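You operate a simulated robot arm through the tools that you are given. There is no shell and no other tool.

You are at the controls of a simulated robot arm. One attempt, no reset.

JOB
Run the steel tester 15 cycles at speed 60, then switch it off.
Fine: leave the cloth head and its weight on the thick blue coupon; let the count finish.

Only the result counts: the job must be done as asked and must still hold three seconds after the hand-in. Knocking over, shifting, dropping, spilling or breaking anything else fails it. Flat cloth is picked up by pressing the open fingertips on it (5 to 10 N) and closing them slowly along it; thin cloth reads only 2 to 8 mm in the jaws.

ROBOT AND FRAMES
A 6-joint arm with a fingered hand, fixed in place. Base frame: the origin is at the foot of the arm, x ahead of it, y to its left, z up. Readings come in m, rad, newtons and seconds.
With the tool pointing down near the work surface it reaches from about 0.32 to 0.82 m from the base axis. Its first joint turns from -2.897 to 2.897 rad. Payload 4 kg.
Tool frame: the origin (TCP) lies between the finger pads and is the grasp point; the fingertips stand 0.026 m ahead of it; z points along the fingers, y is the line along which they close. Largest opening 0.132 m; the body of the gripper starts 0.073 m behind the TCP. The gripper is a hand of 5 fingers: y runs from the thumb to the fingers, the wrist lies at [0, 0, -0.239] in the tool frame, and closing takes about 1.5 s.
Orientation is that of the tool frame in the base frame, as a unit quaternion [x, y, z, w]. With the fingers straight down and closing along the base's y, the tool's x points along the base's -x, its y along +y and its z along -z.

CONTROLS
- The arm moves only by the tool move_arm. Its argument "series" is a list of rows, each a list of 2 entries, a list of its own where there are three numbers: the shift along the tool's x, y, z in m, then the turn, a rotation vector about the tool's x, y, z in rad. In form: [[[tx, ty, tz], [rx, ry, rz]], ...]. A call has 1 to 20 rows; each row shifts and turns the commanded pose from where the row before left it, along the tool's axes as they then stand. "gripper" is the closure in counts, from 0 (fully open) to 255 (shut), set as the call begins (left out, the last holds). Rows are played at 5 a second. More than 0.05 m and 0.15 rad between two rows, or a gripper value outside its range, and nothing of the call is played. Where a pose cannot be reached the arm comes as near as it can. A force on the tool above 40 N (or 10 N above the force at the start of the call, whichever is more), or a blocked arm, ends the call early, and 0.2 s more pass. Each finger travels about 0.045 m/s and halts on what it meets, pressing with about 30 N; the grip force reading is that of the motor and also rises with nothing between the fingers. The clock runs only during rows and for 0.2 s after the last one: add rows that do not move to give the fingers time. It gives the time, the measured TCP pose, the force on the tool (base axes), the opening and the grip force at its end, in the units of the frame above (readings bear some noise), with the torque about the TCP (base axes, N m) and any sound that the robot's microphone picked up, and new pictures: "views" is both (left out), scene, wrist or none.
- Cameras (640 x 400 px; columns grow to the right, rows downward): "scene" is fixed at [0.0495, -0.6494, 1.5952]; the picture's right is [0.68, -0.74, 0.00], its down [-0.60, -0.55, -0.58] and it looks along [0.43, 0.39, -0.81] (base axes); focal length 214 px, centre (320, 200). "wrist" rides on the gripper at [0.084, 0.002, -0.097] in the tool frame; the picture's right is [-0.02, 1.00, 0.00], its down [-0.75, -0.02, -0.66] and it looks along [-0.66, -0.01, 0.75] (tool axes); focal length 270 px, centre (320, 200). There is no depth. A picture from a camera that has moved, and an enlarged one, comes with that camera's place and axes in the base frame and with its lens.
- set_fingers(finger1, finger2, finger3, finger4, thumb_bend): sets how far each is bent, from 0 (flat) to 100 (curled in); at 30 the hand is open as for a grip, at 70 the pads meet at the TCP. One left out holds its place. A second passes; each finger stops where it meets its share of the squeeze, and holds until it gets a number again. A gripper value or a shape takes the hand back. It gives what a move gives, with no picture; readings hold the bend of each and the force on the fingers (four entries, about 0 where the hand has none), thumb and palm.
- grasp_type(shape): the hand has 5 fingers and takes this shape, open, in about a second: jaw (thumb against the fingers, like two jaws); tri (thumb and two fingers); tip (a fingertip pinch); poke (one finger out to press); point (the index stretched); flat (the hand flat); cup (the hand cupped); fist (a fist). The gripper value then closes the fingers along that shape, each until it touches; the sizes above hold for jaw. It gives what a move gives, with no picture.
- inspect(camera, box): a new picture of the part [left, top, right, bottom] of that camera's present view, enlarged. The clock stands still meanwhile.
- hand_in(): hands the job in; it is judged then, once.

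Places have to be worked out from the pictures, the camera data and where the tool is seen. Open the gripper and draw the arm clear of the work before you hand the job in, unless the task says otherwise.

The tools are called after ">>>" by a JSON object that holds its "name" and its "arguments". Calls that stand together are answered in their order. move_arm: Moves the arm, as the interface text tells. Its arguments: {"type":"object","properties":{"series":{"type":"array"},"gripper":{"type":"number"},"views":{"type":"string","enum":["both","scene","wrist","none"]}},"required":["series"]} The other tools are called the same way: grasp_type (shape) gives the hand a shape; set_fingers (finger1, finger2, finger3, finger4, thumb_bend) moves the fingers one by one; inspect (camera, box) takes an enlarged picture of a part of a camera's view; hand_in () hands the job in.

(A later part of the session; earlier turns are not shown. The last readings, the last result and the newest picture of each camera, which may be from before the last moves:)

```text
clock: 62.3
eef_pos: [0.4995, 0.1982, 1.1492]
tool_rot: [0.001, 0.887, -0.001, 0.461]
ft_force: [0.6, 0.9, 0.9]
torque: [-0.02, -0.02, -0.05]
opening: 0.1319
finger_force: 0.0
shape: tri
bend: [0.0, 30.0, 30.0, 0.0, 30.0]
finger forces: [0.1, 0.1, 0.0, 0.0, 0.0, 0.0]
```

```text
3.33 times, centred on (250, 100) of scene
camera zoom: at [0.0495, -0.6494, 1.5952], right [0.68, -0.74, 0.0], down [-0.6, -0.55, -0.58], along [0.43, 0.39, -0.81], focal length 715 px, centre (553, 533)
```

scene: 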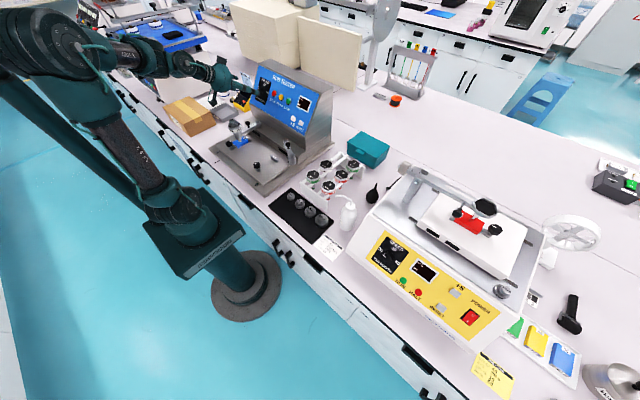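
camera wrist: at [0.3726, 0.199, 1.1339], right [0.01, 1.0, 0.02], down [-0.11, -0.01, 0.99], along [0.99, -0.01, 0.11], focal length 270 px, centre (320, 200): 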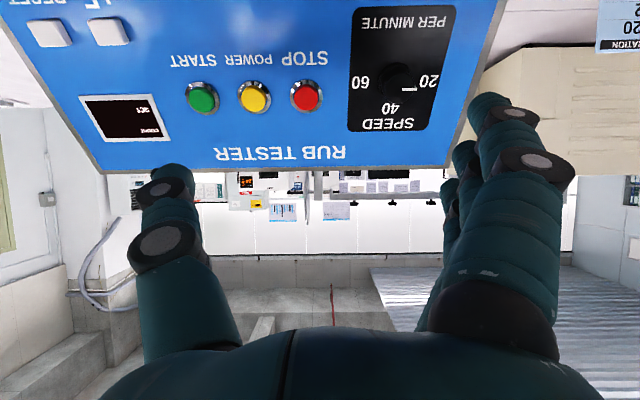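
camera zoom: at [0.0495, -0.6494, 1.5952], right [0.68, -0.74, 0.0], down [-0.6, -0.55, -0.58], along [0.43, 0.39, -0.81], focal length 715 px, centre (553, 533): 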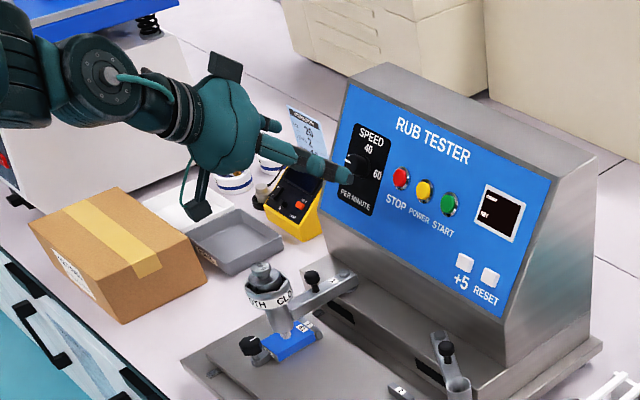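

In this shape the outer fingers stick straight out and could brush the panel. I'll look at the fingertip-pinch and poke shapes too before choosing.

>>> {"name": "grasp_type", "arguments": {"shape": "tip"}}

>>> {"name": "inspect", "arguments": {"camera": "wrist", "box": [0, 0, 640, 400]}}

>>> {"name": "inspect", "arguments": {"camera": "scene", "box": [180, 50, 280, 112]}}

>>> {"name": "grasp_type", "arguments": {"shape": "poke"}}

>>> {"name": "inspect", "arguments": {"camera": "wrist", "box": [0, 0, 640, 400]}}

>>> {"name": "inspect", "arguments": {"camera": "scene", "box": [180, 50, 280, 112]}}

```text
clock: 63.2
eef_pos: [0.5005, 0.1975, 1.1478]
tool_rot: [0.0, 0.887, -0.001, 0.462]
ft_force: [-1.2, 0.7, -0.5]
torque: [0.01, 0.05, -0.01]
opening: 0.132
finger_force: 0.0
shape: tip
bend: [0.0, 30.0, 30.0, 0.0, 30.0]
finger forces: [0.0, 0.0, 0.0, 0.0, 0.0, 0.0]
```

```text
1.00 times, centred on (320, 200) of wrist (not enlarged: the box is as wide or as high as the picture)
camera zoom: at [0.3727, 0.1992, 1.1341], right [0.01, 1.0, 0.02], down [-0.11, -0.01, 0.99], along [0.99, -0.01, 0.11], focal length 270 px, centre (320, 200)
```

zoom: 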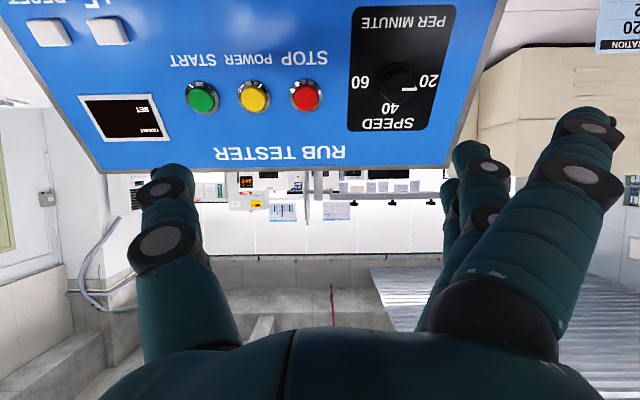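

```text
6.40 times, centred on (230, 81) of scene
camera zoom: at [0.0495, -0.6494, 1.5952], right [0.68, -0.74, 0.0], down [-0.6, -0.55, -0.58], along [0.43, 0.39, -0.81], focal length 1373 px, centre (896, 962)
```

zoom: 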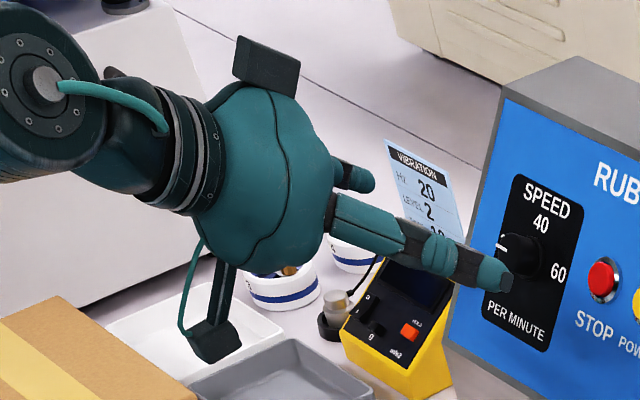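

```text
clock: 64.1
eef_pos: [0.5008, 0.1988, 1.1478]
tool_rot: [-0.001, 0.887, 0.0, 0.462]
ft_force: [1.2, 1.4, -0.4]
torque: [-0.02, -0.01, 0.0]
opening: 0.0001
finger_force: 0.0
shape: poke
bend: [100.0, 100.0, 100.0, 100.0, 47.0]
finger forces: [0.1, 0.0, 0.1, 0.0, 0.1, 0.1]
```

```text
1.00 times, centred on (320, 200) of wrist (not enlarged: the box is as wide or as high as the picture)
camera zoom: at [0.3727, 0.1992, 1.1341], right [0.01, 1.0, 0.02], down [-0.11, -0.01, 0.99], along [0.99, -0.01, 0.11], focal length 270 px, centre (320, 200)
```

zoom: 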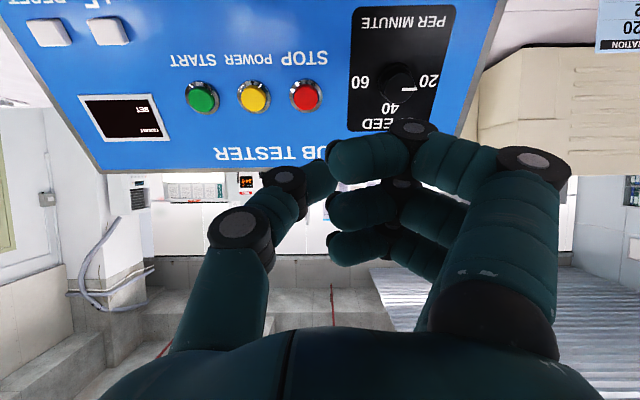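

```text
6.40 times, centred on (230, 81) of scene
camera zoom: at [0.0495, -0.6494, 1.5952], right [0.68, -0.74, 0.0], down [-0.6, -0.55, -0.58], along [0.43, 0.39, -0.81], focal length 1373 px, centre (896, 962)
```

zoom: 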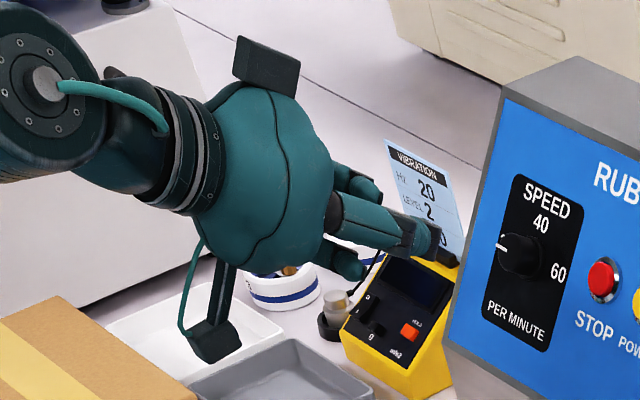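

"Poke" curls the four fingers and leaves the thumb out. I'll look at "point", the stretched index, as well.

>>> {"name": "grasp_type", "arguments": {"shape": "point"}}

>>> {"name": "inspect", "arguments": {"camera": "wrist", "box": [0, 0, 640, 400]}}

>>> {"name": "inspect", "arguments": {"camera": "scene", "box": [180, 50, 280, 112]}}

```text
clock: 65.0
eef_pos: [0.5015, 0.1983, 1.1485]
tool_rot: [-0.001, 0.887, 0.0, 0.461]
ft_force: [0.7, 0.5, -0.9]
torque: [0.0, -0.02, 0.04]
opening: 0.1261
finger_force: 0.1
shape: point
bend: [28.0, 100.0, 100.0, 100.0, 55.0]
finger forces: [0.1, 0.1, 0.0, 0.0, 0.0, 0.1]
```

```text
1.00 times, centred on (320, 200) of wrist (not enlarged: the box is as wide or as high as the picture)
camera zoom: at [0.3727, 0.1992, 1.1341], right [0.01, 1.0, 0.02], down [-0.11, -0.01, 0.99], along [0.99, -0.01, 0.11], focal length 270 px, centre (320, 200)
```

zoom: 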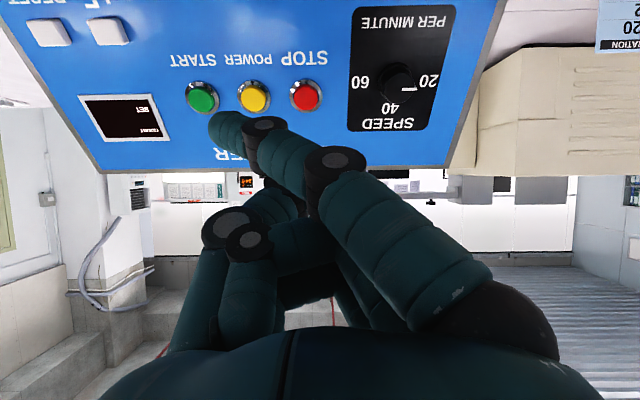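

```text
6.40 times, centred on (230, 81) of scene
camera zoom: at [0.0495, -0.6494, 1.5952], right [0.68, -0.74, 0.0], down [-0.6, -0.55, -0.58], along [0.43, 0.39, -0.81], focal length 1373 px, centre (896, 962)
```

zoom: 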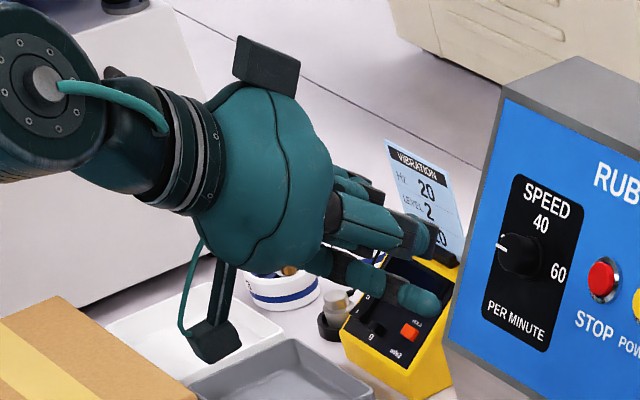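

In "poke" the thumb tip lies on the tool axis, about 3.5 cm ahead of the TCP, which suits the buttons. For the knob I'll use the thumb and the two middle fingers, curl the outer ones away, and move to a stand-off in front of the knob.

>>> {"name": "set_fingers", "arguments": {"finger1": 100, "finger2": 30, "finger3": 30, "finger4": 100, "thumb_bend": 30}}

>>> {"name": "move_arm", "arguments": {"series": [[[0, 0.024, 0.0194], [0, 0, 0]], [[0, 0.024, 0.0194], [0, 0, 0]], [[-0.0008, 0.0245, 0.0194], [0, 0, 0]], [[0, 0, 0], [0, 0, 0]]], "views": "both"}}

```text
clock: 66.0
eef_pos: [0.5011, 0.1973, 1.1472]
tool_rot: [0.0, 0.887, 0.0, 0.462]
ft_force: [-0.1, 0.1, 0.3]
torque: [0.02, 0.0, 0.0]
opening: 0.0649
finger_force: 0.1
shape: fingers
bend: [100.0, 30.0, 30.0, 100.0, 30.0]
finger forces: [0.1, 0.0, 0.1, 0.0, 0.1, 0.0]
```

```text
clock: 67.0
eef_pos: [0.5492, 0.2719, 1.1156]
tool_rot: [-0.001, 0.887, 0.0, 0.463]
ft_force: [0.8, 0.2, -0.7]
torque: [-0.01, -0.02, -0.02]
opening: 0.0648
finger_force: 0.1
shape: fingers
bend: [100.0, 30.0, 30.0, 100.0, 30.0]
finger forces: [0.0, 0.0, 0.0, 0.0, 0.0, 0.0]
camera wrist: at [0.4216, 0.2734, 1.1015], right [0.01, 1.0, 0.02], down [-0.11, -0.01, 0.99], along [0.99, -0.01, 0.11], focal length 270 px, centre (320, 200)
```

scene: 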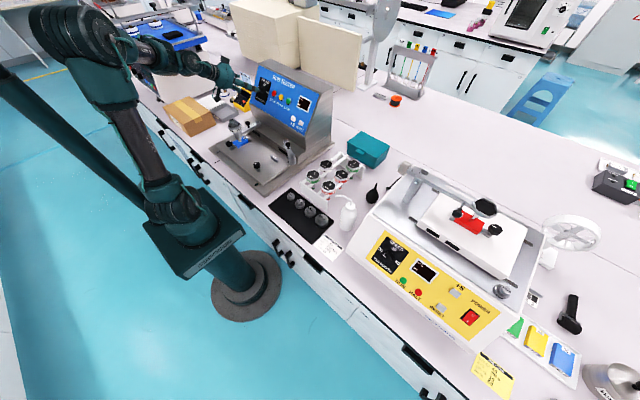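
wrist: 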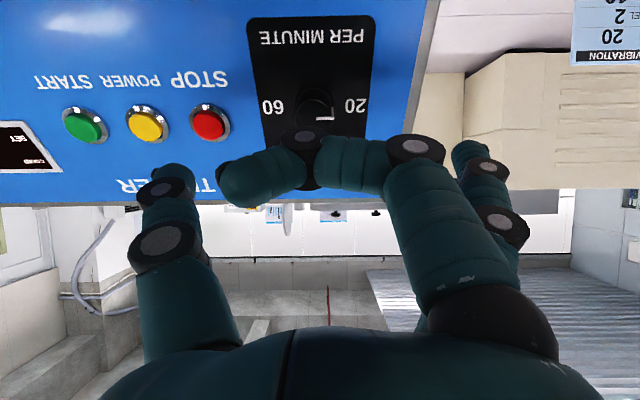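

The knob is centred ahead of the hand. Before gripping, I'll test in free space whether the wrist can roll +90° about the tool axis here.

>>> {"name": "move_arm", "arguments": {"series": [[[0, 0, 0], [0, 0, 0.14]], [[0, 0, 0], [0, 0, 0.14]], [[0, 0, 0], [0, 0, 0.14]], [[0, 0, 0], [0, 0, 0.14]], [[0, 0, 0], [0, 0, 0.14]], [[0, 0, 0], [0, 0, 0.14]], [[0, 0, 0], [0, 0, 0.14]], [[0, 0, 0], [0, 0, 0.14]], [[0, 0, 0], [0, 0, 0.14]], [[0, 0, 0], [0, 0, 0.14]], [[0, 0, 0], [0, 0, 0.17]], [[0, 0, 0], [0, 0, 0]]], "views": "both"}}

```text
refused: row 11 steps farther than a row can; nothing moved
```

Row 11 was over the turn limit, so nothing moved. I'll resend it in even steps.

>>> {"name": "move_arm", "arguments": {"series": [[[0, 0, 0], [0, 0, 0.143]], [[0, 0, 0], [0, 0, 0.143]], [[0, 0, 0], [0, 0, 0.143]], [[0, 0, 0], [0, 0, 0.143]], [[0, 0, 0], [0, 0, 0.143]], [[0, 0, 0], [0, 0, 0.143]], [[0, 0, 0], [0, 0, 0.143]], [[0, 0, 0], [0, 0, 0.143]], [[0, 0, 0], [0, 0, 0.143]], [[0, 0, 0], [0, 0, 0.143]], [[0, 0, 0], [0, 0, 0.14]], [[0, 0, 0], [0, 0, 0]]], "views": "both"}}

```text
clock: 69.6
eef_pos: [0.5471, 0.2733, 1.1174]
tool_rot: [0.627, 0.627, 0.326, 0.327]
ft_force: [0.0, -0.1, 0.5]
torque: [-0.02, 0.02, 0.01]
opening: 0.0645
finger_force: 0.1
shape: fingers
bend: [100.0, 30.0, 30.0, 100.0, 30.0]
finger forces: [0.0, 0.0, 0.0, 0.0, 0.0, 0.0]
camera wrist: at [0.4693, 0.3561, 1.174], right [0.57, -0.02, 0.82], down [-0.55, -0.75, 0.37], along [0.61, -0.66, -0.44], focal length 270 px, centre (320, 200)
```

scene: 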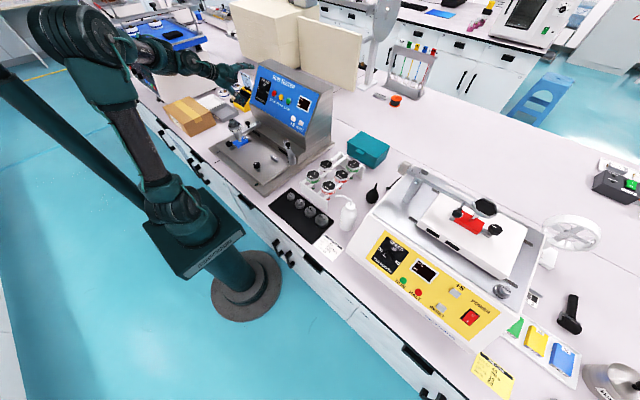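
wrist: 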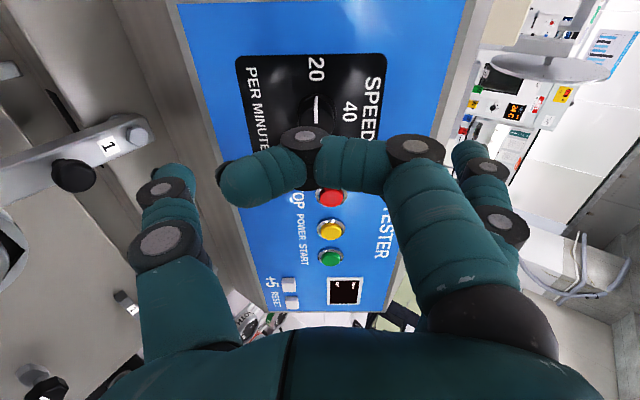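

Rolling +90° works with no warnings, and everything is well clear. I'll continue to +180° to see whether one grip can turn the knob the whole way from 20 to 60.

>>> {"name": "move_arm", "arguments": {"series": [[[0, 0, 0], [0, 0, 0.143]], [[0, 0, 0], [0, 0, 0.143]], [[0, 0, 0], [0, 0, 0.143]], [[0, 0, 0], [0, 0, 0.143]], [[0, 0, 0], [0, 0, 0.143]], [[0, 0, 0], [0, 0, 0.143]], [[0, 0, 0], [0, 0, 0.143]], [[0, 0, 0], [0, 0, 0.143]], [[0, 0, 0], [0, 0, 0.143]], [[0, 0, 0], [0, 0, 0.143]], [[0, 0, 0], [0, 0, 0.14]], [[0, 0, 0], [0, 0, 0]]], "views": "wrist"}}

```text
clock: 72.2
eef_pos: [0.5484, 0.2724, 1.1176]
tool_rot: [0.887, 0.001, 0.462, 0.0]
ft_force: [0.3, 1.1, 0.0]
torque: [0.0, 0.0, -0.01]
opening: 0.065
finger_force: 0.0
shape: fingers
bend: [100.0, 30.0, 30.0, 100.0, 30.0]
finger forces: [0.0, 0.1, 0.1, 0.1, 0.0, 0.0]
camera wrist: at [0.517, 0.2699, 1.2413], right [-0.01, -1.0, -0.01], down [-0.97, 0.01, -0.24], along [0.24, 0.01, -0.97], focal length 270 px, centre (320, 200)
```

wrist: 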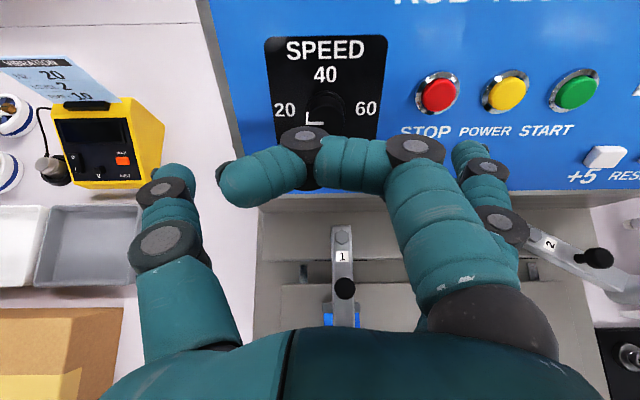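

The full 180° roll is free of warnings. I'll roll back to 0° so that I can grip the knob there and turn it through the whole range in one go.

>>> {"name": "move_arm", "arguments": {"series": [[[0, 0, 0], [0, 0, -0.148]], [[0, 0, 0], [0, 0, -0.148]], [[0, 0, 0], [0, 0, -0.148]], [[0, 0, 0], [0, 0, -0.148]], [[0, 0, 0], [0, 0, -0.148]], [[0, 0, 0], [0, 0, -0.148]], [[0, 0, 0], [0, 0, -0.148]], [[0, 0, 0], [0, 0, -0.148]], [[0, 0, 0], [0, 0, -0.148]], [[0, 0, 0], [0, 0, -0.148]], [[0, 0, 0], [0, 0, -0.148]], [[0, 0, 0], [0, 0, -0.148]], [[0, 0, 0], [0, 0, -0.148]], [[0, 0, 0], [0, 0, -0.148]], [[0, 0, 0], [0, 0, -0.148]], [[0, 0, 0], [0, 0, -0.148]], [[0, 0, 0], [0, 0, -0.148]], [[0, 0, 0], [0, 0, -0.148]], [[0, 0, 0], [0, 0, -0.148]], [[0, 0, 0], [0, 0, -0.148]]], "views": "none"}}

>>> {"name": "move_arm", "arguments": {"series": [[[0, 0, 0], [0, 0, -0.1]], [[0, 0, 0], [0, 0, -0.0816]], [[0, 0, 0], [0, 0, 0]]], "views": "wrist"}}

```text
clock: 76.4
eef_pos: [0.5474, 0.2721, 1.1174]
tool_rot: [0.078, 0.884, 0.04, 0.46]
ft_force: [0.6, -0.2, -0.1]
torque: [0.0, -0.02, 0.01]
opening: 0.0647
finger_force: 0.0
shape: fingers
bend: [100.0, 30.0, 30.0, 100.0, 30.0]
finger forces: [0.1, 0.1, 0.0, 0.1, 0.0, 0.0]
```

```text
clock: 77.2
eef_pos: [0.5481, 0.2726, 1.1171]
tool_rot: [-0.002, 0.887, -0.002, 0.461]
ft_force: [-0.2, 0.3, -0.4]
torque: [0.0, 0.01, 0.0]
opening: 0.065
finger_force: 0.1
shape: fingers
bend: [100.0, 30.0, 30.0, 100.0, 30.0]
finger forces: [0.0, 0.0, 0.1, 0.1, 0.0, 0.1]
camera wrist: at [0.4201, 0.2729, 1.1031], right [0.01, 1.0, 0.01], down [-0.11, -0.01, 0.99], along [0.99, -0.01, 0.11], focal length 270 px, centre (320, 200)
```

wrist: 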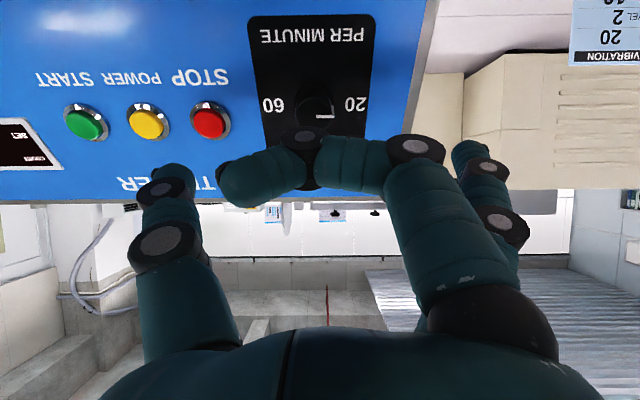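

The hand is aligned with the knob's axis to within a couple of millimetres. I'll advance 8 cm along the tool axis so that the fingertips straddle the knob, about 8 mm off the panel.

>>> {"name": "move_arm", "arguments": {"series": [[[0, -0.0015, 0.02], [0, 0, 0]], [[0, 0, 0.02], [0, 0, 0]], [[0, 0, 0.02], [0, 0, 0]], [[0, 0, 0.012], [0, 0, 0]], [[0, 0, 0.008], [0, 0, 0]], [[0, 0, 0], [0, 0, 0]]], "views": "both"}}

>>> {"name": "inspect", "arguments": {"camera": "scene", "box": [200, 50, 300, 112]}}

```text
clock: 78.6
eef_pos: [0.6143, 0.2714, 1.0727]
tool_rot: [0.0, 0.886, -0.002, 0.463]
ft_force: [-2.8, 1.1, 1.0]
torque: [-0.09, 0.0, -0.11]
opening: 0.0648
finger_force: 1.2
shape: fingers
bend: [100.0, 30.0, 30.0, 100.0, 30.0]
finger forces: [0.1, 0.1, 0.0, 0.0, 2.3, 0.1]
heard: click
camera wrist: at [0.4873, 0.272, 1.0575], right [0.01, 1.0, 0.01], down [-0.11, -0.01, 0.99], along [0.99, -0.01, 0.11], focal length 270 px, centre (320, 200)
```

scene: 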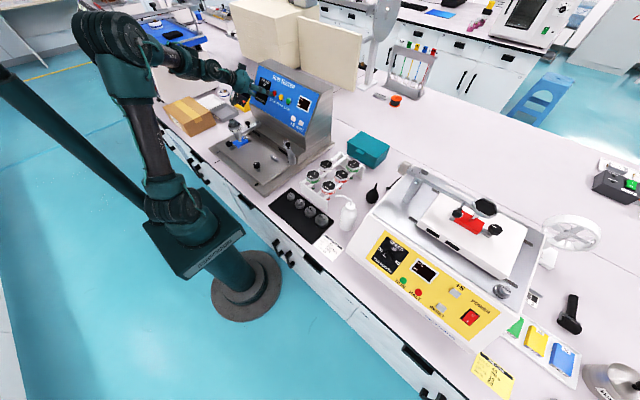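
wrist: 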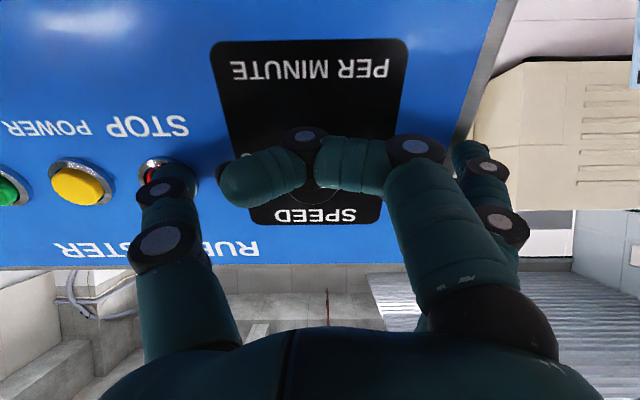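

```text
6.40 times, centred on (250, 81) of scene
camera zoom: at [0.0495, -0.6494, 1.5952], right [0.68, -0.74, 0.0], down [-0.6, -0.55, -0.58], along [0.43, 0.39, -0.81], focal length 1373 px, centre (768, 962)
```

zoom: 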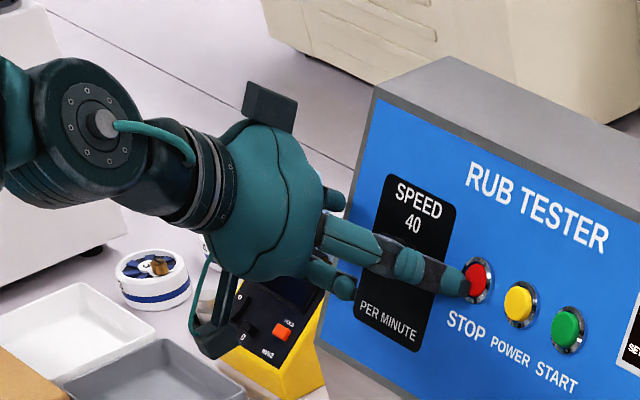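

The open thumb reached sideways to the STOP button and pressed it lightly (a click). The machine is off, so that should be harmless, but I'll back away and narrow the hand before approaching again.

>>> {"name": "move_arm", "arguments": {"series": [[[0, 0, -0.02], [0, 0, 0]], [[0, 0, -0.02], [0, 0, 0]], [[0, 0, 0], [0, 0, 0]]], "views": "none"}}

>>> {"name": "set_fingers", "arguments": {"finger1": 100, "finger2": 48, "finger3": 48, "finger4": 100, "thumb_bend": 48}}

>>> {"name": "inspect", "arguments": {"camera": "wrist", "box": [0, 0, 640, 400]}}

>>> {"name": "inspect", "arguments": {"camera": "scene", "box": [200, 50, 300, 112]}}

```text
clock: 79.4
eef_pos: [0.5822, 0.2691, 1.095]
tool_rot: [-0.001, 0.887, -0.002, 0.462]
ft_force: [0.1, -0.1, -0.1]
torque: [-0.02, 0.0, 0.01]
opening: 0.0647
finger_force: 0.1
shape: fingers
bend: [100.0, 30.0, 30.0, 100.0, 30.0]
finger forces: [0.0, 0.1, 0.0, 0.0, 0.1, 0.1]
```

```text
clock: 80.4
eef_pos: [0.5817, 0.2707, 1.0945]
tool_rot: [-0.001, 0.887, -0.002, 0.462]
ft_force: [0.1, -1.0, -0.3]
torque: [0.03, -0.05, 0.02]
opening: 0.0536
finger_force: 0.1
shape: fingers
bend: [100.0, 48.0, 48.0, 100.0, 48.0]
finger forces: [0.0, 0.0, 0.1, 0.1, 0.0, 0.1]
```

```text
1.00 times, centred on (320, 200) of wrist (not enlarged: the box is as wide or as high as the picture)
camera zoom: at [0.4542, 0.2707, 1.0803], right [0.01, 1.0, 0.01], down [-0.11, -0.01, 0.99], along [0.99, -0.01, 0.11], focal length 270 px, centre (320, 200)
```

zoom: 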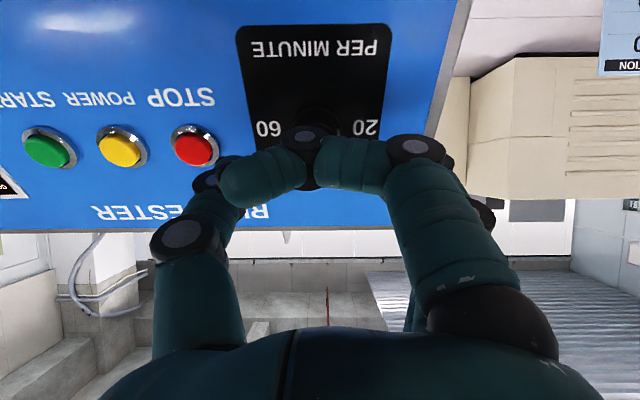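

```text
6.40 times, centred on (250, 81) of scene
camera zoom: at [0.0495, -0.6494, 1.5952], right [0.68, -0.74, 0.0], down [-0.6, -0.55, -0.58], along [0.43, 0.39, -0.81], focal length 1373 px, centre (768, 962)
```

zoom: 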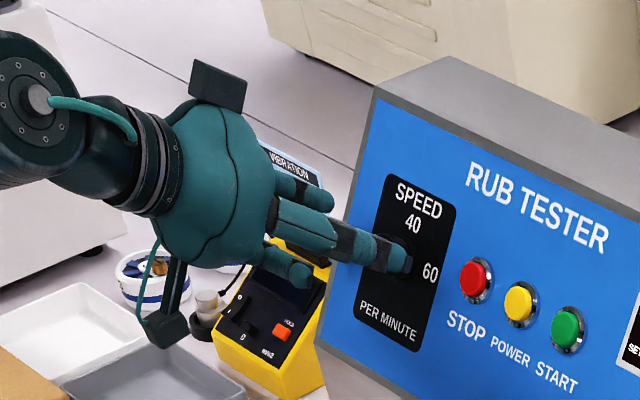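

The thumb now points between the knob and STOP. I'll zoom in to check the fingertip positions around the knob before advancing.

>>> {"name": "inspect", "arguments": {"camera": "wrist", "box": [160, 60, 480, 260]}}

>>> {"name": "inspect", "arguments": {"camera": "scene", "box": [240, 70, 280, 95]}}

```text
2.00 times, centred on (320, 160) of wrist
camera zoom: at [0.4542, 0.2707, 1.0803], right [0.01, 1.0, 0.01], down [-0.11, -0.01, 0.99], along [0.99, -0.01, 0.11], focal length 541 px, centre (320, 280)
```

zoom: 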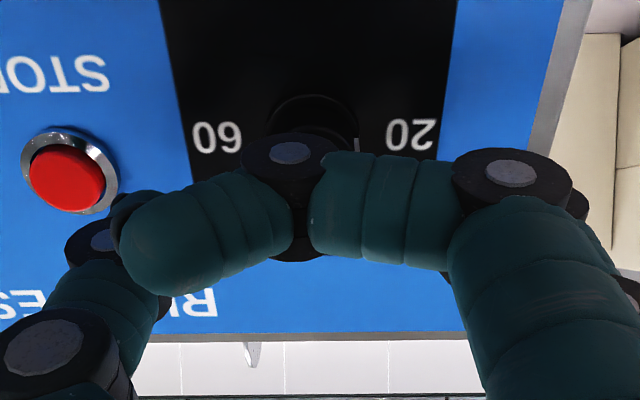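

```text
16.00 times, centred on (260, 82) of scene
camera zoom: at [0.0495, -0.6494, 1.5952], right [0.68, -0.74, 0.0], down [-0.6, -0.55, -0.58], along [0.43, 0.39, -0.81], focal length 3432 px, centre (1280, 2080)
```

zoom: 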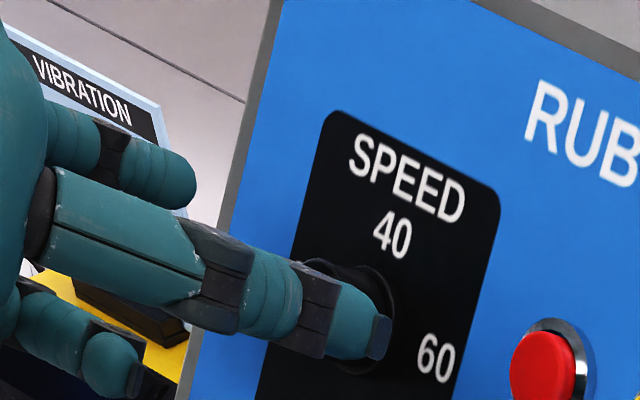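

The thumb tip sits about 4–5 cm to the side and 3.5 cm ahead of the TCP. I'll advance 2.6 cm so that the tips overlap the knob without reaching the panel, watching the forces.

>>> {"name": "move_arm", "arguments": {"series": [[[0, 0, 0.01], [0, 0, 0]], [[0, 0, 0.01], [0, 0, 0]], [[0, 0, 0.006], [0, 0, 0]], [[0, 0, 0], [0, 0, 0]]], "views": "wrist"}}

>>> {"name": "inspect", "arguments": {"camera": "scene", "box": [240, 70, 280, 95]}}

```text
clock: 81.4
eef_pos: [0.6047, 0.2699, 1.0792]
tool_rot: [-0.001, 0.887, -0.002, 0.462]
ft_force: [0.0, 1.5, -0.5]
torque: [0.03, -0.02, 0.01]
opening: 0.0538
finger_force: 0.1
shape: fingers
bend: [100.0, 48.0, 48.0, 100.0, 48.0]
finger forces: [0.1, 0.0, 0.0, 0.1, 0.1, 0.0]
camera wrist: at [0.4759, 0.2706, 1.0649], right [0.01, 1.0, 0.01], down [-0.11, -0.01, 0.99], along [0.99, -0.01, 0.11], focal length 270 px, centre (320, 200)
```

wrist: 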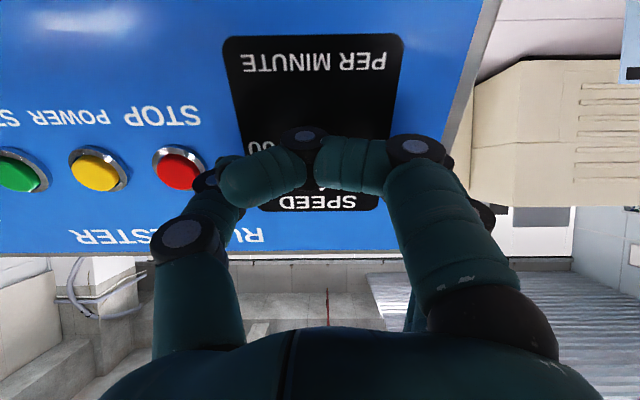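

```text
16.00 times, centred on (260, 82) of scene
camera zoom: at [0.0495, -0.6494, 1.5952], right [0.68, -0.74, 0.0], down [-0.6, -0.55, -0.58], along [0.43, 0.39, -0.81], focal length 3432 px, centre (1280, 2080)
```

zoom: 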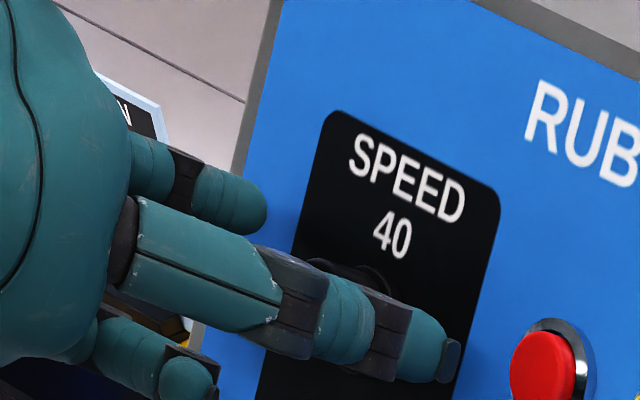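

No contact so far. I'll close the thumb and the two middle fingers on the knob.

>>> {"name": "set_fingers", "arguments": {"finger1": 100, "finger2": 75, "finger3": 75, "finger4": 100, "thumb_bend": 75}}

>>> {"name": "inspect", "arguments": {"camera": "scene", "box": [240, 70, 280, 95]}}

>>> {"name": "inspect", "arguments": {"camera": "wrist", "box": [160, 60, 480, 260]}}

```text
clock: 82.4
eef_pos: [0.6036, 0.2688, 1.0785]
tool_rot: [-0.001, 0.887, -0.002, 0.461]
ft_force: [8.9, -4.9, -1.6]
torque: [-0.03, -0.1, -0.01]
opening: 0.046
finger_force: 13.4
shape: fingers
bend: [100.0, 68.0, 73.0, 100.0, 66.0]
finger forces: [0.0, 6.4, 5.3, 0.0, 15.8, 0.0]
```

```text
16.00 times, centred on (260, 82) of scene
camera zoom: at [0.0495, -0.6494, 1.5952], right [0.68, -0.74, 0.0], down [-0.6, -0.55, -0.58], along [0.43, 0.39, -0.81], focal length 3432 px, centre (1280, 2080)
```

zoom: 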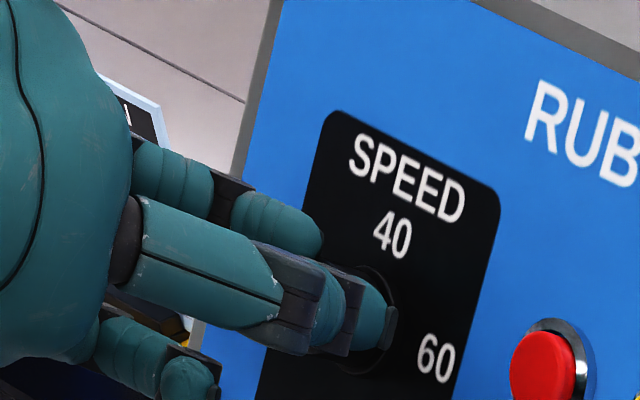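

```text
2.00 times, centred on (320, 160) of wrist
camera zoom: at [0.4762, 0.2702, 1.065], right [0.01, 1.0, 0.01], down [-0.11, -0.01, 0.99], along [0.99, -0.01, 0.11], focal length 541 px, centre (320, 280)
```

zoom: 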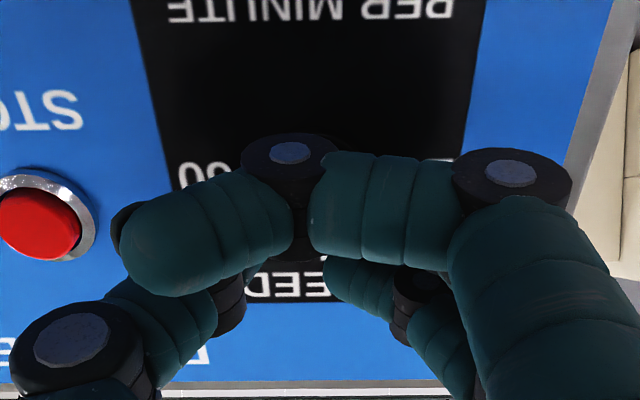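

The knob is gripped (thumb 16 N, fingers 6 and 5 N). I'll start turning it clockwise, about 30° first, and check that the pointer follows.

>>> {"name": "move_arm", "arguments": {"series": [[[0, 0, 0], [0, 0, 0.13]], [[0, 0, 0], [0, 0, 0.13]], [[0, 0, 0], [0, 0, 0.13]], [[0, 0, 0], [0, 0, 0.13]], [[0, 0, 0], [0, 0, 0]]], "views": "wrist"}}

>>> {"name": "inspect", "arguments": {"camera": "scene", "box": [240, 70, 280, 95]}}

```text
clock: 83.6
eef_pos: [0.6021, 0.2704, 1.0816]
tool_rot: [0.228, 0.857, 0.118, 0.447]
ft_force: [11.2, -17.0, 10.4]
torque: [-0.22, -0.42, -0.22]
opening: 0.0462
finger_force: 18.4
shape: fingers
bend: [100.0, 71.0, 73.0, 100.0, 66.0]
finger forces: [0.0, 4.6, 13.5, 0.0, 17.1, 0.0]
camera wrist: at [0.4813, 0.3126, 1.0755], right [0.3, 0.86, 0.42], down [-0.17, -0.39, 0.91], along [0.94, -0.34, 0.03], focal length 270 px, centre (320, 200)
```

wrist: 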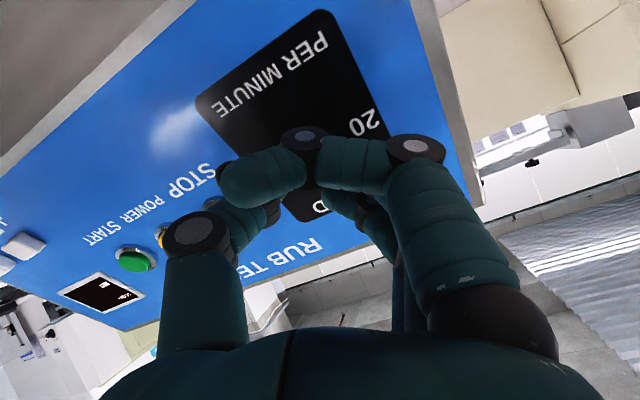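

```text
16.00 times, centred on (260, 82) of scene
camera zoom: at [0.0495, -0.6494, 1.5952], right [0.68, -0.74, 0.0], down [-0.6, -0.55, -0.58], along [0.43, 0.39, -0.81], focal length 3432 px, centre (1280, 2080)
```

zoom: 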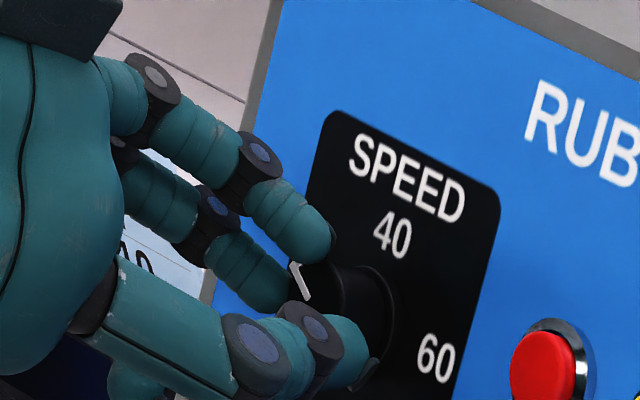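

The pointer has turned, but the side force has grown to about 20 N, so my axis is a few millimetres off the knob's. I'll shift to relieve it before turning further.

>>> {"name": "move_arm", "arguments": {"series": [[[-0.0019, -0.0007, 0], [0, 0, 0]], [[0, 0, 0], [0, 0, 0]]], "views": "none"}}

```text
clock: 84.2
eef_pos: [0.6019, 0.27, 1.0805]
tool_rot: [0.227, 0.858, 0.117, 0.446]
ft_force: [4.3, -12.3, 5.2]
torque: [-0.22, -0.22, -0.11]
opening: 0.0462
finger_force: 15.4
shape: fingers
bend: [100.0, 71.0, 73.0, 100.0, 66.0]
finger forces: [0.1, 5.3, 9.5, 0.1, 16.2, 0.0]
```

The force dropped to about 14 N. I'll shift a little more the same way.

>>> {"name": "move_arm", "arguments": {"series": [[[-0.0025, -0.0016, 0], [0, 0, 0]], [[0, 0, 0], [0, 0, 0]]], "views": "none"}}

```text
clock: 84.8
eef_pos: [0.6015, 0.2683, 1.0814]
tool_rot: [0.225, 0.859, 0.118, 0.445]
ft_force: [-6.6, 1.5, -5.8]
torque: [0.11, 0.16, 0.1]
opening: 0.0457
finger_force: 14.1
shape: fingers
bend: [100.0, 71.0, 73.0, 100.0, 66.0]
finger forces: [0.1, 11.2, 4.5, 0.0, 12.4, 0.0]
```

Nearly balanced now. I'll trim back 1 mm and turn another 30°.

>>> {"name": "move_arm", "arguments": {"series": [[[0.001, -0.0006, 0], [0, 0, 0]], [[0, 0, 0], [0, 0, 0.13]], [[0, 0, 0], [0, 0, 0.13]], [[0, 0, 0], [0, 0, 0.13]], [[0, 0, 0], [0, 0, 0.13]], [[0, 0, 0], [0, 0, 0]]], "views": "wrist"}}

>>> {"name": "inspect", "arguments": {"camera": "scene", "box": [240, 70, 280, 95]}}

```text
clock: 86.2
eef_pos: [0.6021, 0.266, 1.0824]
tool_rot: [0.441, 0.77, 0.228, 0.402]
ft_force: [-5.2, 1.8, -4.1]
torque: [0.04, 0.13, 0.06]
opening: 0.0458
finger_force: 13.4
shape: fingers
bend: [100.0, 71.0, 73.0, 100.0, 67.0]
finger forces: [0.0, 8.8, 5.0, 0.1, 11.9, 0.1]
camera wrist: at [0.499, 0.339, 1.1022], right [0.5, 0.49, 0.71], down [-0.33, -0.66, 0.68], along [0.8, -0.57, -0.17], focal length 270 px, centre (320, 200)
```

wrist: 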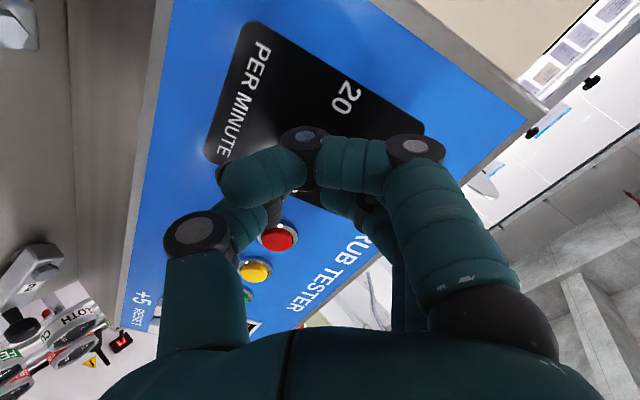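

```text
16.00 times, centred on (260, 82) of scene
camera zoom: at [0.0495, -0.6494, 1.5952], right [0.68, -0.74, 0.0], down [-0.6, -0.55, -0.58], along [0.43, 0.39, -0.81], focal length 3432 px, centre (1280, 2080)
```

zoom: 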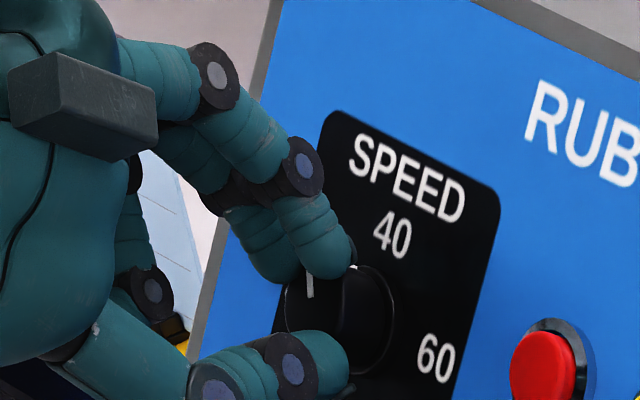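

The force is low and the pointer is turning toward 40. I'll turn another 60°.

>>> {"name": "move_arm", "arguments": {"series": [[[0, 0, 0], [0, 0, 0.13]], [[0, 0, 0], [0, 0, 0.13]], [[0, 0, 0], [0, 0, 0.13]], [[0, 0, 0], [0, 0, 0.13]], [[0, 0, 0], [0, 0, 0]]], "views": "wrist"}}

>>> {"name": "inspect", "arguments": {"camera": "scene", "box": [240, 70, 280, 95]}}

```text
clock: 87.4
eef_pos: [0.6037, 0.2654, 1.0811]
tool_rot: [0.624, 0.631, 0.322, 0.33]
ft_force: [-17.5, -18.1, -0.7]
torque: [-0.3, 0.35, -0.22]
opening: 0.0456
finger_force: 21.7
shape: fingers
bend: [100.0, 72.0, 73.0, 100.0, 67.0]
finger forces: [0.1, 7.0, 11.6, 0.1, 24.6, 0.1]
camera wrist: at [0.524, 0.349, 1.1363], right [0.57, -0.01, 0.82], down [-0.54, -0.75, 0.37], along [0.61, -0.66, -0.43], focal length 270 px, centre (320, 200)
```

wrist: 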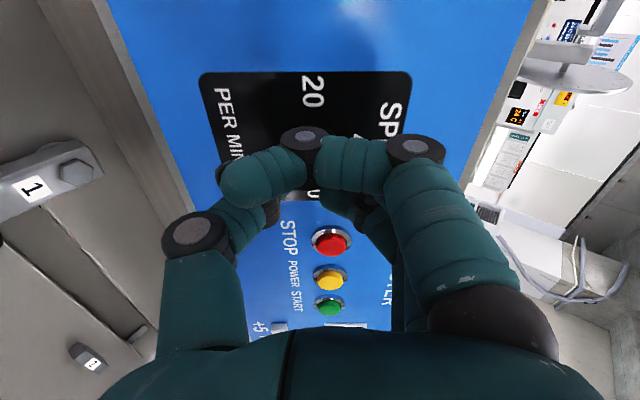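

```text
16.00 times, centred on (260, 82) of scene
camera zoom: at [0.0495, -0.6494, 1.5952], right [0.68, -0.74, 0.0], down [-0.6, -0.55, -0.58], along [0.43, 0.39, -0.81], focal length 3432 px, centre (1280, 2080)
```

zoom: 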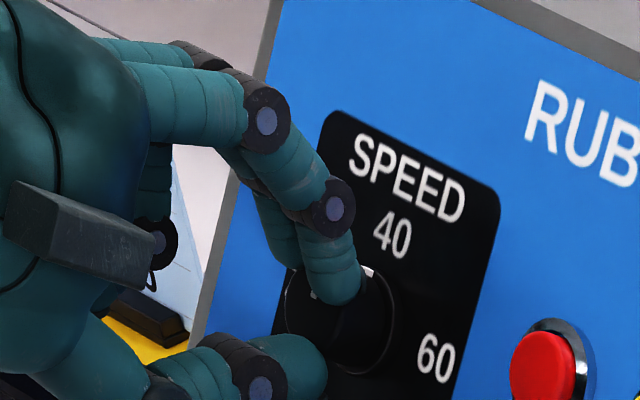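

At 90° the pointer is near 40, but a side load of about 25 N has built up. I'll ease it with a small shift before going on.

>>> {"name": "move_arm", "arguments": {"series": [[[-0.0025, -0.0012, -0.0015], [0, 0, 0]], [[0, 0, 0], [0, 0, 0]]], "views": "none"}}

```text
clock: 88.0
eef_pos: [0.601, 0.2642, 1.0807]
tool_rot: [0.622, 0.632, 0.325, 0.33]
ft_force: [-3.4, -6.6, -3.9]
torque: [-0.14, 0.08, -0.07]
opening: 0.0456
finger_force: 12.5
shape: fingers
bend: [100.0, 71.0, 73.0, 100.0, 67.0]
finger forces: [0.0, 6.3, 6.3, 0.0, 12.7, 0.0]
```

Balanced again. The knob sits about 4–5 mm toward the thumb from my axis, so I'll now turn about that point, shifting slightly with each step.

>>> {"name": "move_arm", "arguments": {"series": [[[-0.0012, 0, 0], [0, 0, 0.13]], [[-0.0006, 0, 0], [0, 0, 0.13]], [[-0.0006, 0, 0], [0, 0, 0.13]], [[-0.0006, 0, 0], [0, 0, 0.13]], [[0, 0, 0], [0, 0, 0]]], "views": "wrist"}}

>>> {"name": "inspect", "arguments": {"camera": "scene", "box": [240, 70, 280, 95]}}

```text
clock: 89.2
eef_pos: [0.5995, 0.2625, 1.08]
tool_rot: [0.764, 0.45, 0.398, 0.234]
ft_force: [-12.3, 6.3, -0.6]
torque: [0.11, 0.27, 0.22]
opening: 0.0455
finger_force: 14.0
shape: fingers
bend: [100.0, 71.0, 73.0, 100.0, 67.0]
finger forces: [0.0, 7.4, 3.8, 0.1, 16.9, 0.0]
camera wrist: at [0.5446, 0.3348, 1.17], right [0.5, -0.5, 0.71], down [-0.76, -0.65, 0.07], along [0.43, -0.57, -0.7], focal length 270 px, centre (320, 200)
```

wrist: 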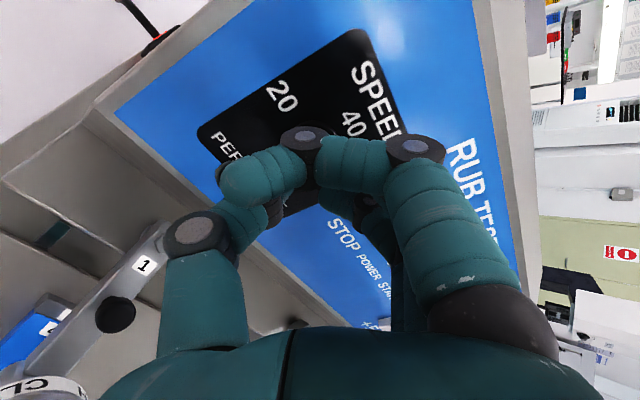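

```text
16.00 times, centred on (260, 82) of scene
camera zoom: at [0.0495, -0.6494, 1.5952], right [0.68, -0.74, 0.0], down [-0.6, -0.55, -0.58], along [0.43, 0.39, -0.81], focal length 3432 px, centre (1280, 2080)
```

zoom: 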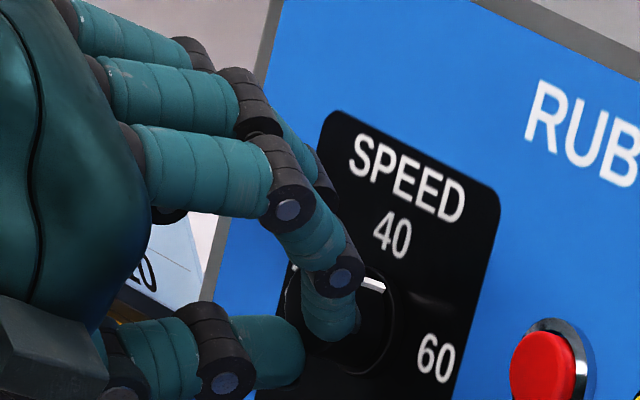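

The pointer is past 40, at about 120° of turn, and the forces are moderate. I'll trim and continue another 30°.

>>> {"name": "move_arm", "arguments": {"series": [[[0.0003, -0.0014, -0.001], [0, 0, 0]], [[-0.0005, 0, 0], [0, 0, 0.13]], [[-0.0005, 0, 0], [0, 0, 0.13]], [[-0.0005, 0, 0], [0, 0, 0.13]], [[-0.0005, 0, 0], [0, 0, 0.13]], [[0, 0, 0], [0, 0, 0]]], "views": "none"}}

>>> {"name": "inspect", "arguments": {"camera": "scene", "box": [240, 70, 280, 95]}}

```text
clock: 90.6
eef_pos: [0.5971, 0.2608, 1.0799]
tool_rot: [0.855, 0.238, 0.444, 0.125]
ft_force: [-18.6, 10.2, 3.0]
torque: [0.25, 0.4, 0.49]
opening: 0.0441
finger_force: 20.5
shape: fingers
bend: [100.0, 71.0, 75.0, 100.0, 70.0]
finger forces: [0.0, 3.2, 0.0, 0.0, 36.9, 0.1]
```

```text
16.00 times, centred on (260, 82) of scene
camera zoom: at [0.0495, -0.6494, 1.5952], right [0.68, -0.74, 0.0], down [-0.6, -0.55, -0.58], along [0.43, 0.39, -0.81], focal length 3432 px, centre (1280, 2080)
```

zoom: 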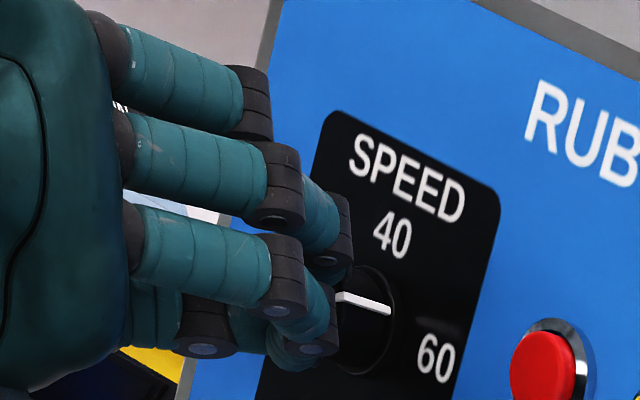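

The pointer is now close to 60, but the grip is slipping (one finger lost contact and the thumb is at 37 N). I'll open the fingers and back off to look at the dial.

>>> {"name": "set_fingers", "arguments": {"finger2": 48, "finger3": 48, "thumb_bend": 48}}

>>> {"name": "move_arm", "arguments": {"series": [[[0, 0, -0.02], [0, 0, 0]], [[0, 0, -0.02], [0, 0, 0]], [[0, 0, -0.02], [0, 0, 0]], [[0, 0, 0], [0, 0, 0]]], "views": "both"}}

>>> {"name": "inspect", "arguments": {"camera": "scene", "box": [240, 70, 280, 95]}}

```text
clock: 91.0
eef_pos: [0.5978, 0.2589, 1.0863]
tool_rot: [0.853, 0.234, 0.45, 0.126]
ft_force: [-28.1, -7.2, 24.7]
torque: [0.33, 0.27, 0.45]
opening: 0.0467
finger_force: 17.9
shape: fingers
bend: [100.0, 48.0, 48.0, 100.0, 58.0]
finger forces: [0.0, 0.0, 0.0, 0.0, 36.7, 0.0]
stopped: the force on the tool passed its limit at 44 N (the readings are from after the stop); the commanded pose is now the measured one
```

```text
clock: 92.0
eef_pos: [0.5477, 0.2599, 1.1168]
tool_rot: [0.853, 0.236, 0.447, 0.126]
ft_force: [0.6, -0.1, 0.3]
torque: [-0.02, -0.01, -0.01]
opening: 0.0535
finger_force: 0.1
shape: fingers
bend: [100.0, 48.0, 48.0, 100.0, 48.0]
finger forces: [0.0, 0.1, 0.1, 0.0, 0.0, 0.0]
camera wrist: at [0.5106, 0.3017, 1.2325], right [0.28, -0.87, 0.41], down [-0.91, -0.37, -0.16], along [0.29, -0.33, -0.9], focal length 270 px, centre (320, 200)
```

scene: 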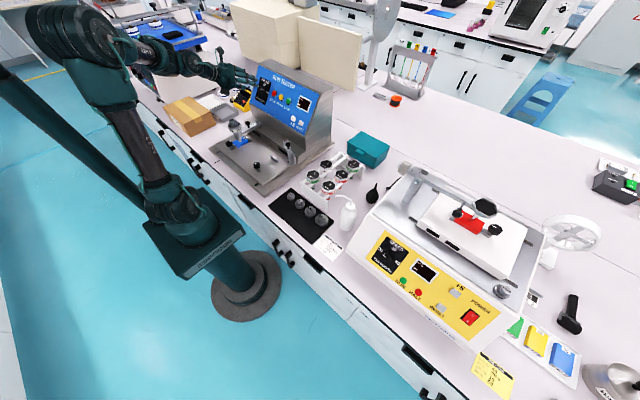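
wrist: 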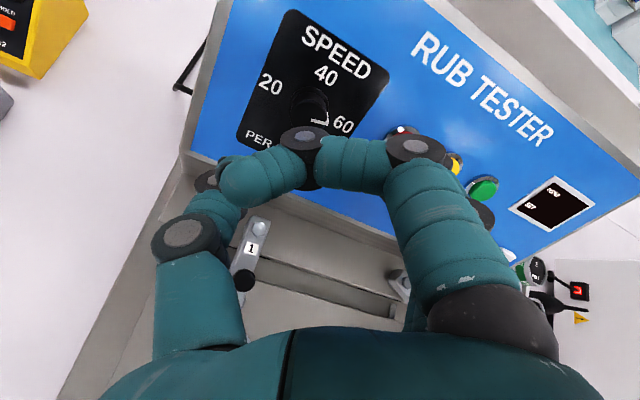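

```text
16.00 times, centred on (260, 82) of scene
camera zoom: at [0.0495, -0.6494, 1.5952], right [0.68, -0.74, 0.0], down [-0.6, -0.55, -0.58], along [0.43, 0.39, -0.81], focal length 3432 px, centre (1280, 2080)
```

zoom: 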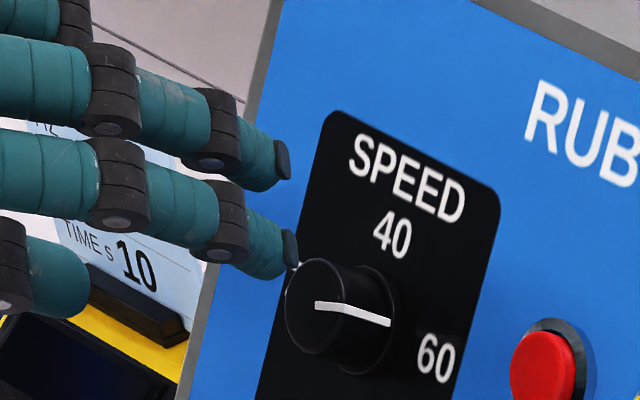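

The pointer stands about 13° short of 60. From the balanced poses I worked out where the grip centre lies in the tool, so I'll realign on that and advance again to grip deeper.

>>> {"name": "move_arm", "arguments": {"series": [[[-0.0012, -0.0071, 0.01], [0, 0, 0]], [[0, 0, 0.02], [0, 0, 0]], [[0, 0, 0.02], [0, 0, 0]], [[0, 0, 0.01], [0, 0, 0]], [[0, 0, 0.01], [0, 0, 0]], [[0, 0, 0], [0, 0, 0]]], "views": "none"}}

>>> {"name": "inspect", "arguments": {"camera": "scene", "box": [240, 70, 280, 95]}}

```text
clock: 93.3
eef_pos: [0.6019, 0.2652, 1.0727]
tool_rot: [0.854, 0.236, 0.447, 0.126]
ft_force: [-0.3, -0.2, 0.9]
torque: [-0.02, -0.01, -0.01]
opening: 0.0534
finger_force: 0.0
shape: fingers
bend: [100.0, 48.0, 48.0, 100.0, 48.0]
finger forces: [0.1, 0.0, 0.1, 0.0, 0.0, 0.1]
```

```text
16.00 times, centred on (260, 82) of scene
camera zoom: at [0.0495, -0.6494, 1.5952], right [0.68, -0.74, 0.0], down [-0.6, -0.55, -0.58], along [0.43, 0.39, -0.81], focal length 3432 px, centre (1280, 2080)
```

zoom: 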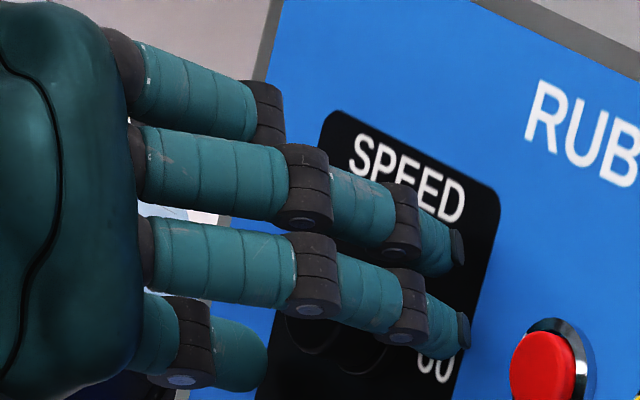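

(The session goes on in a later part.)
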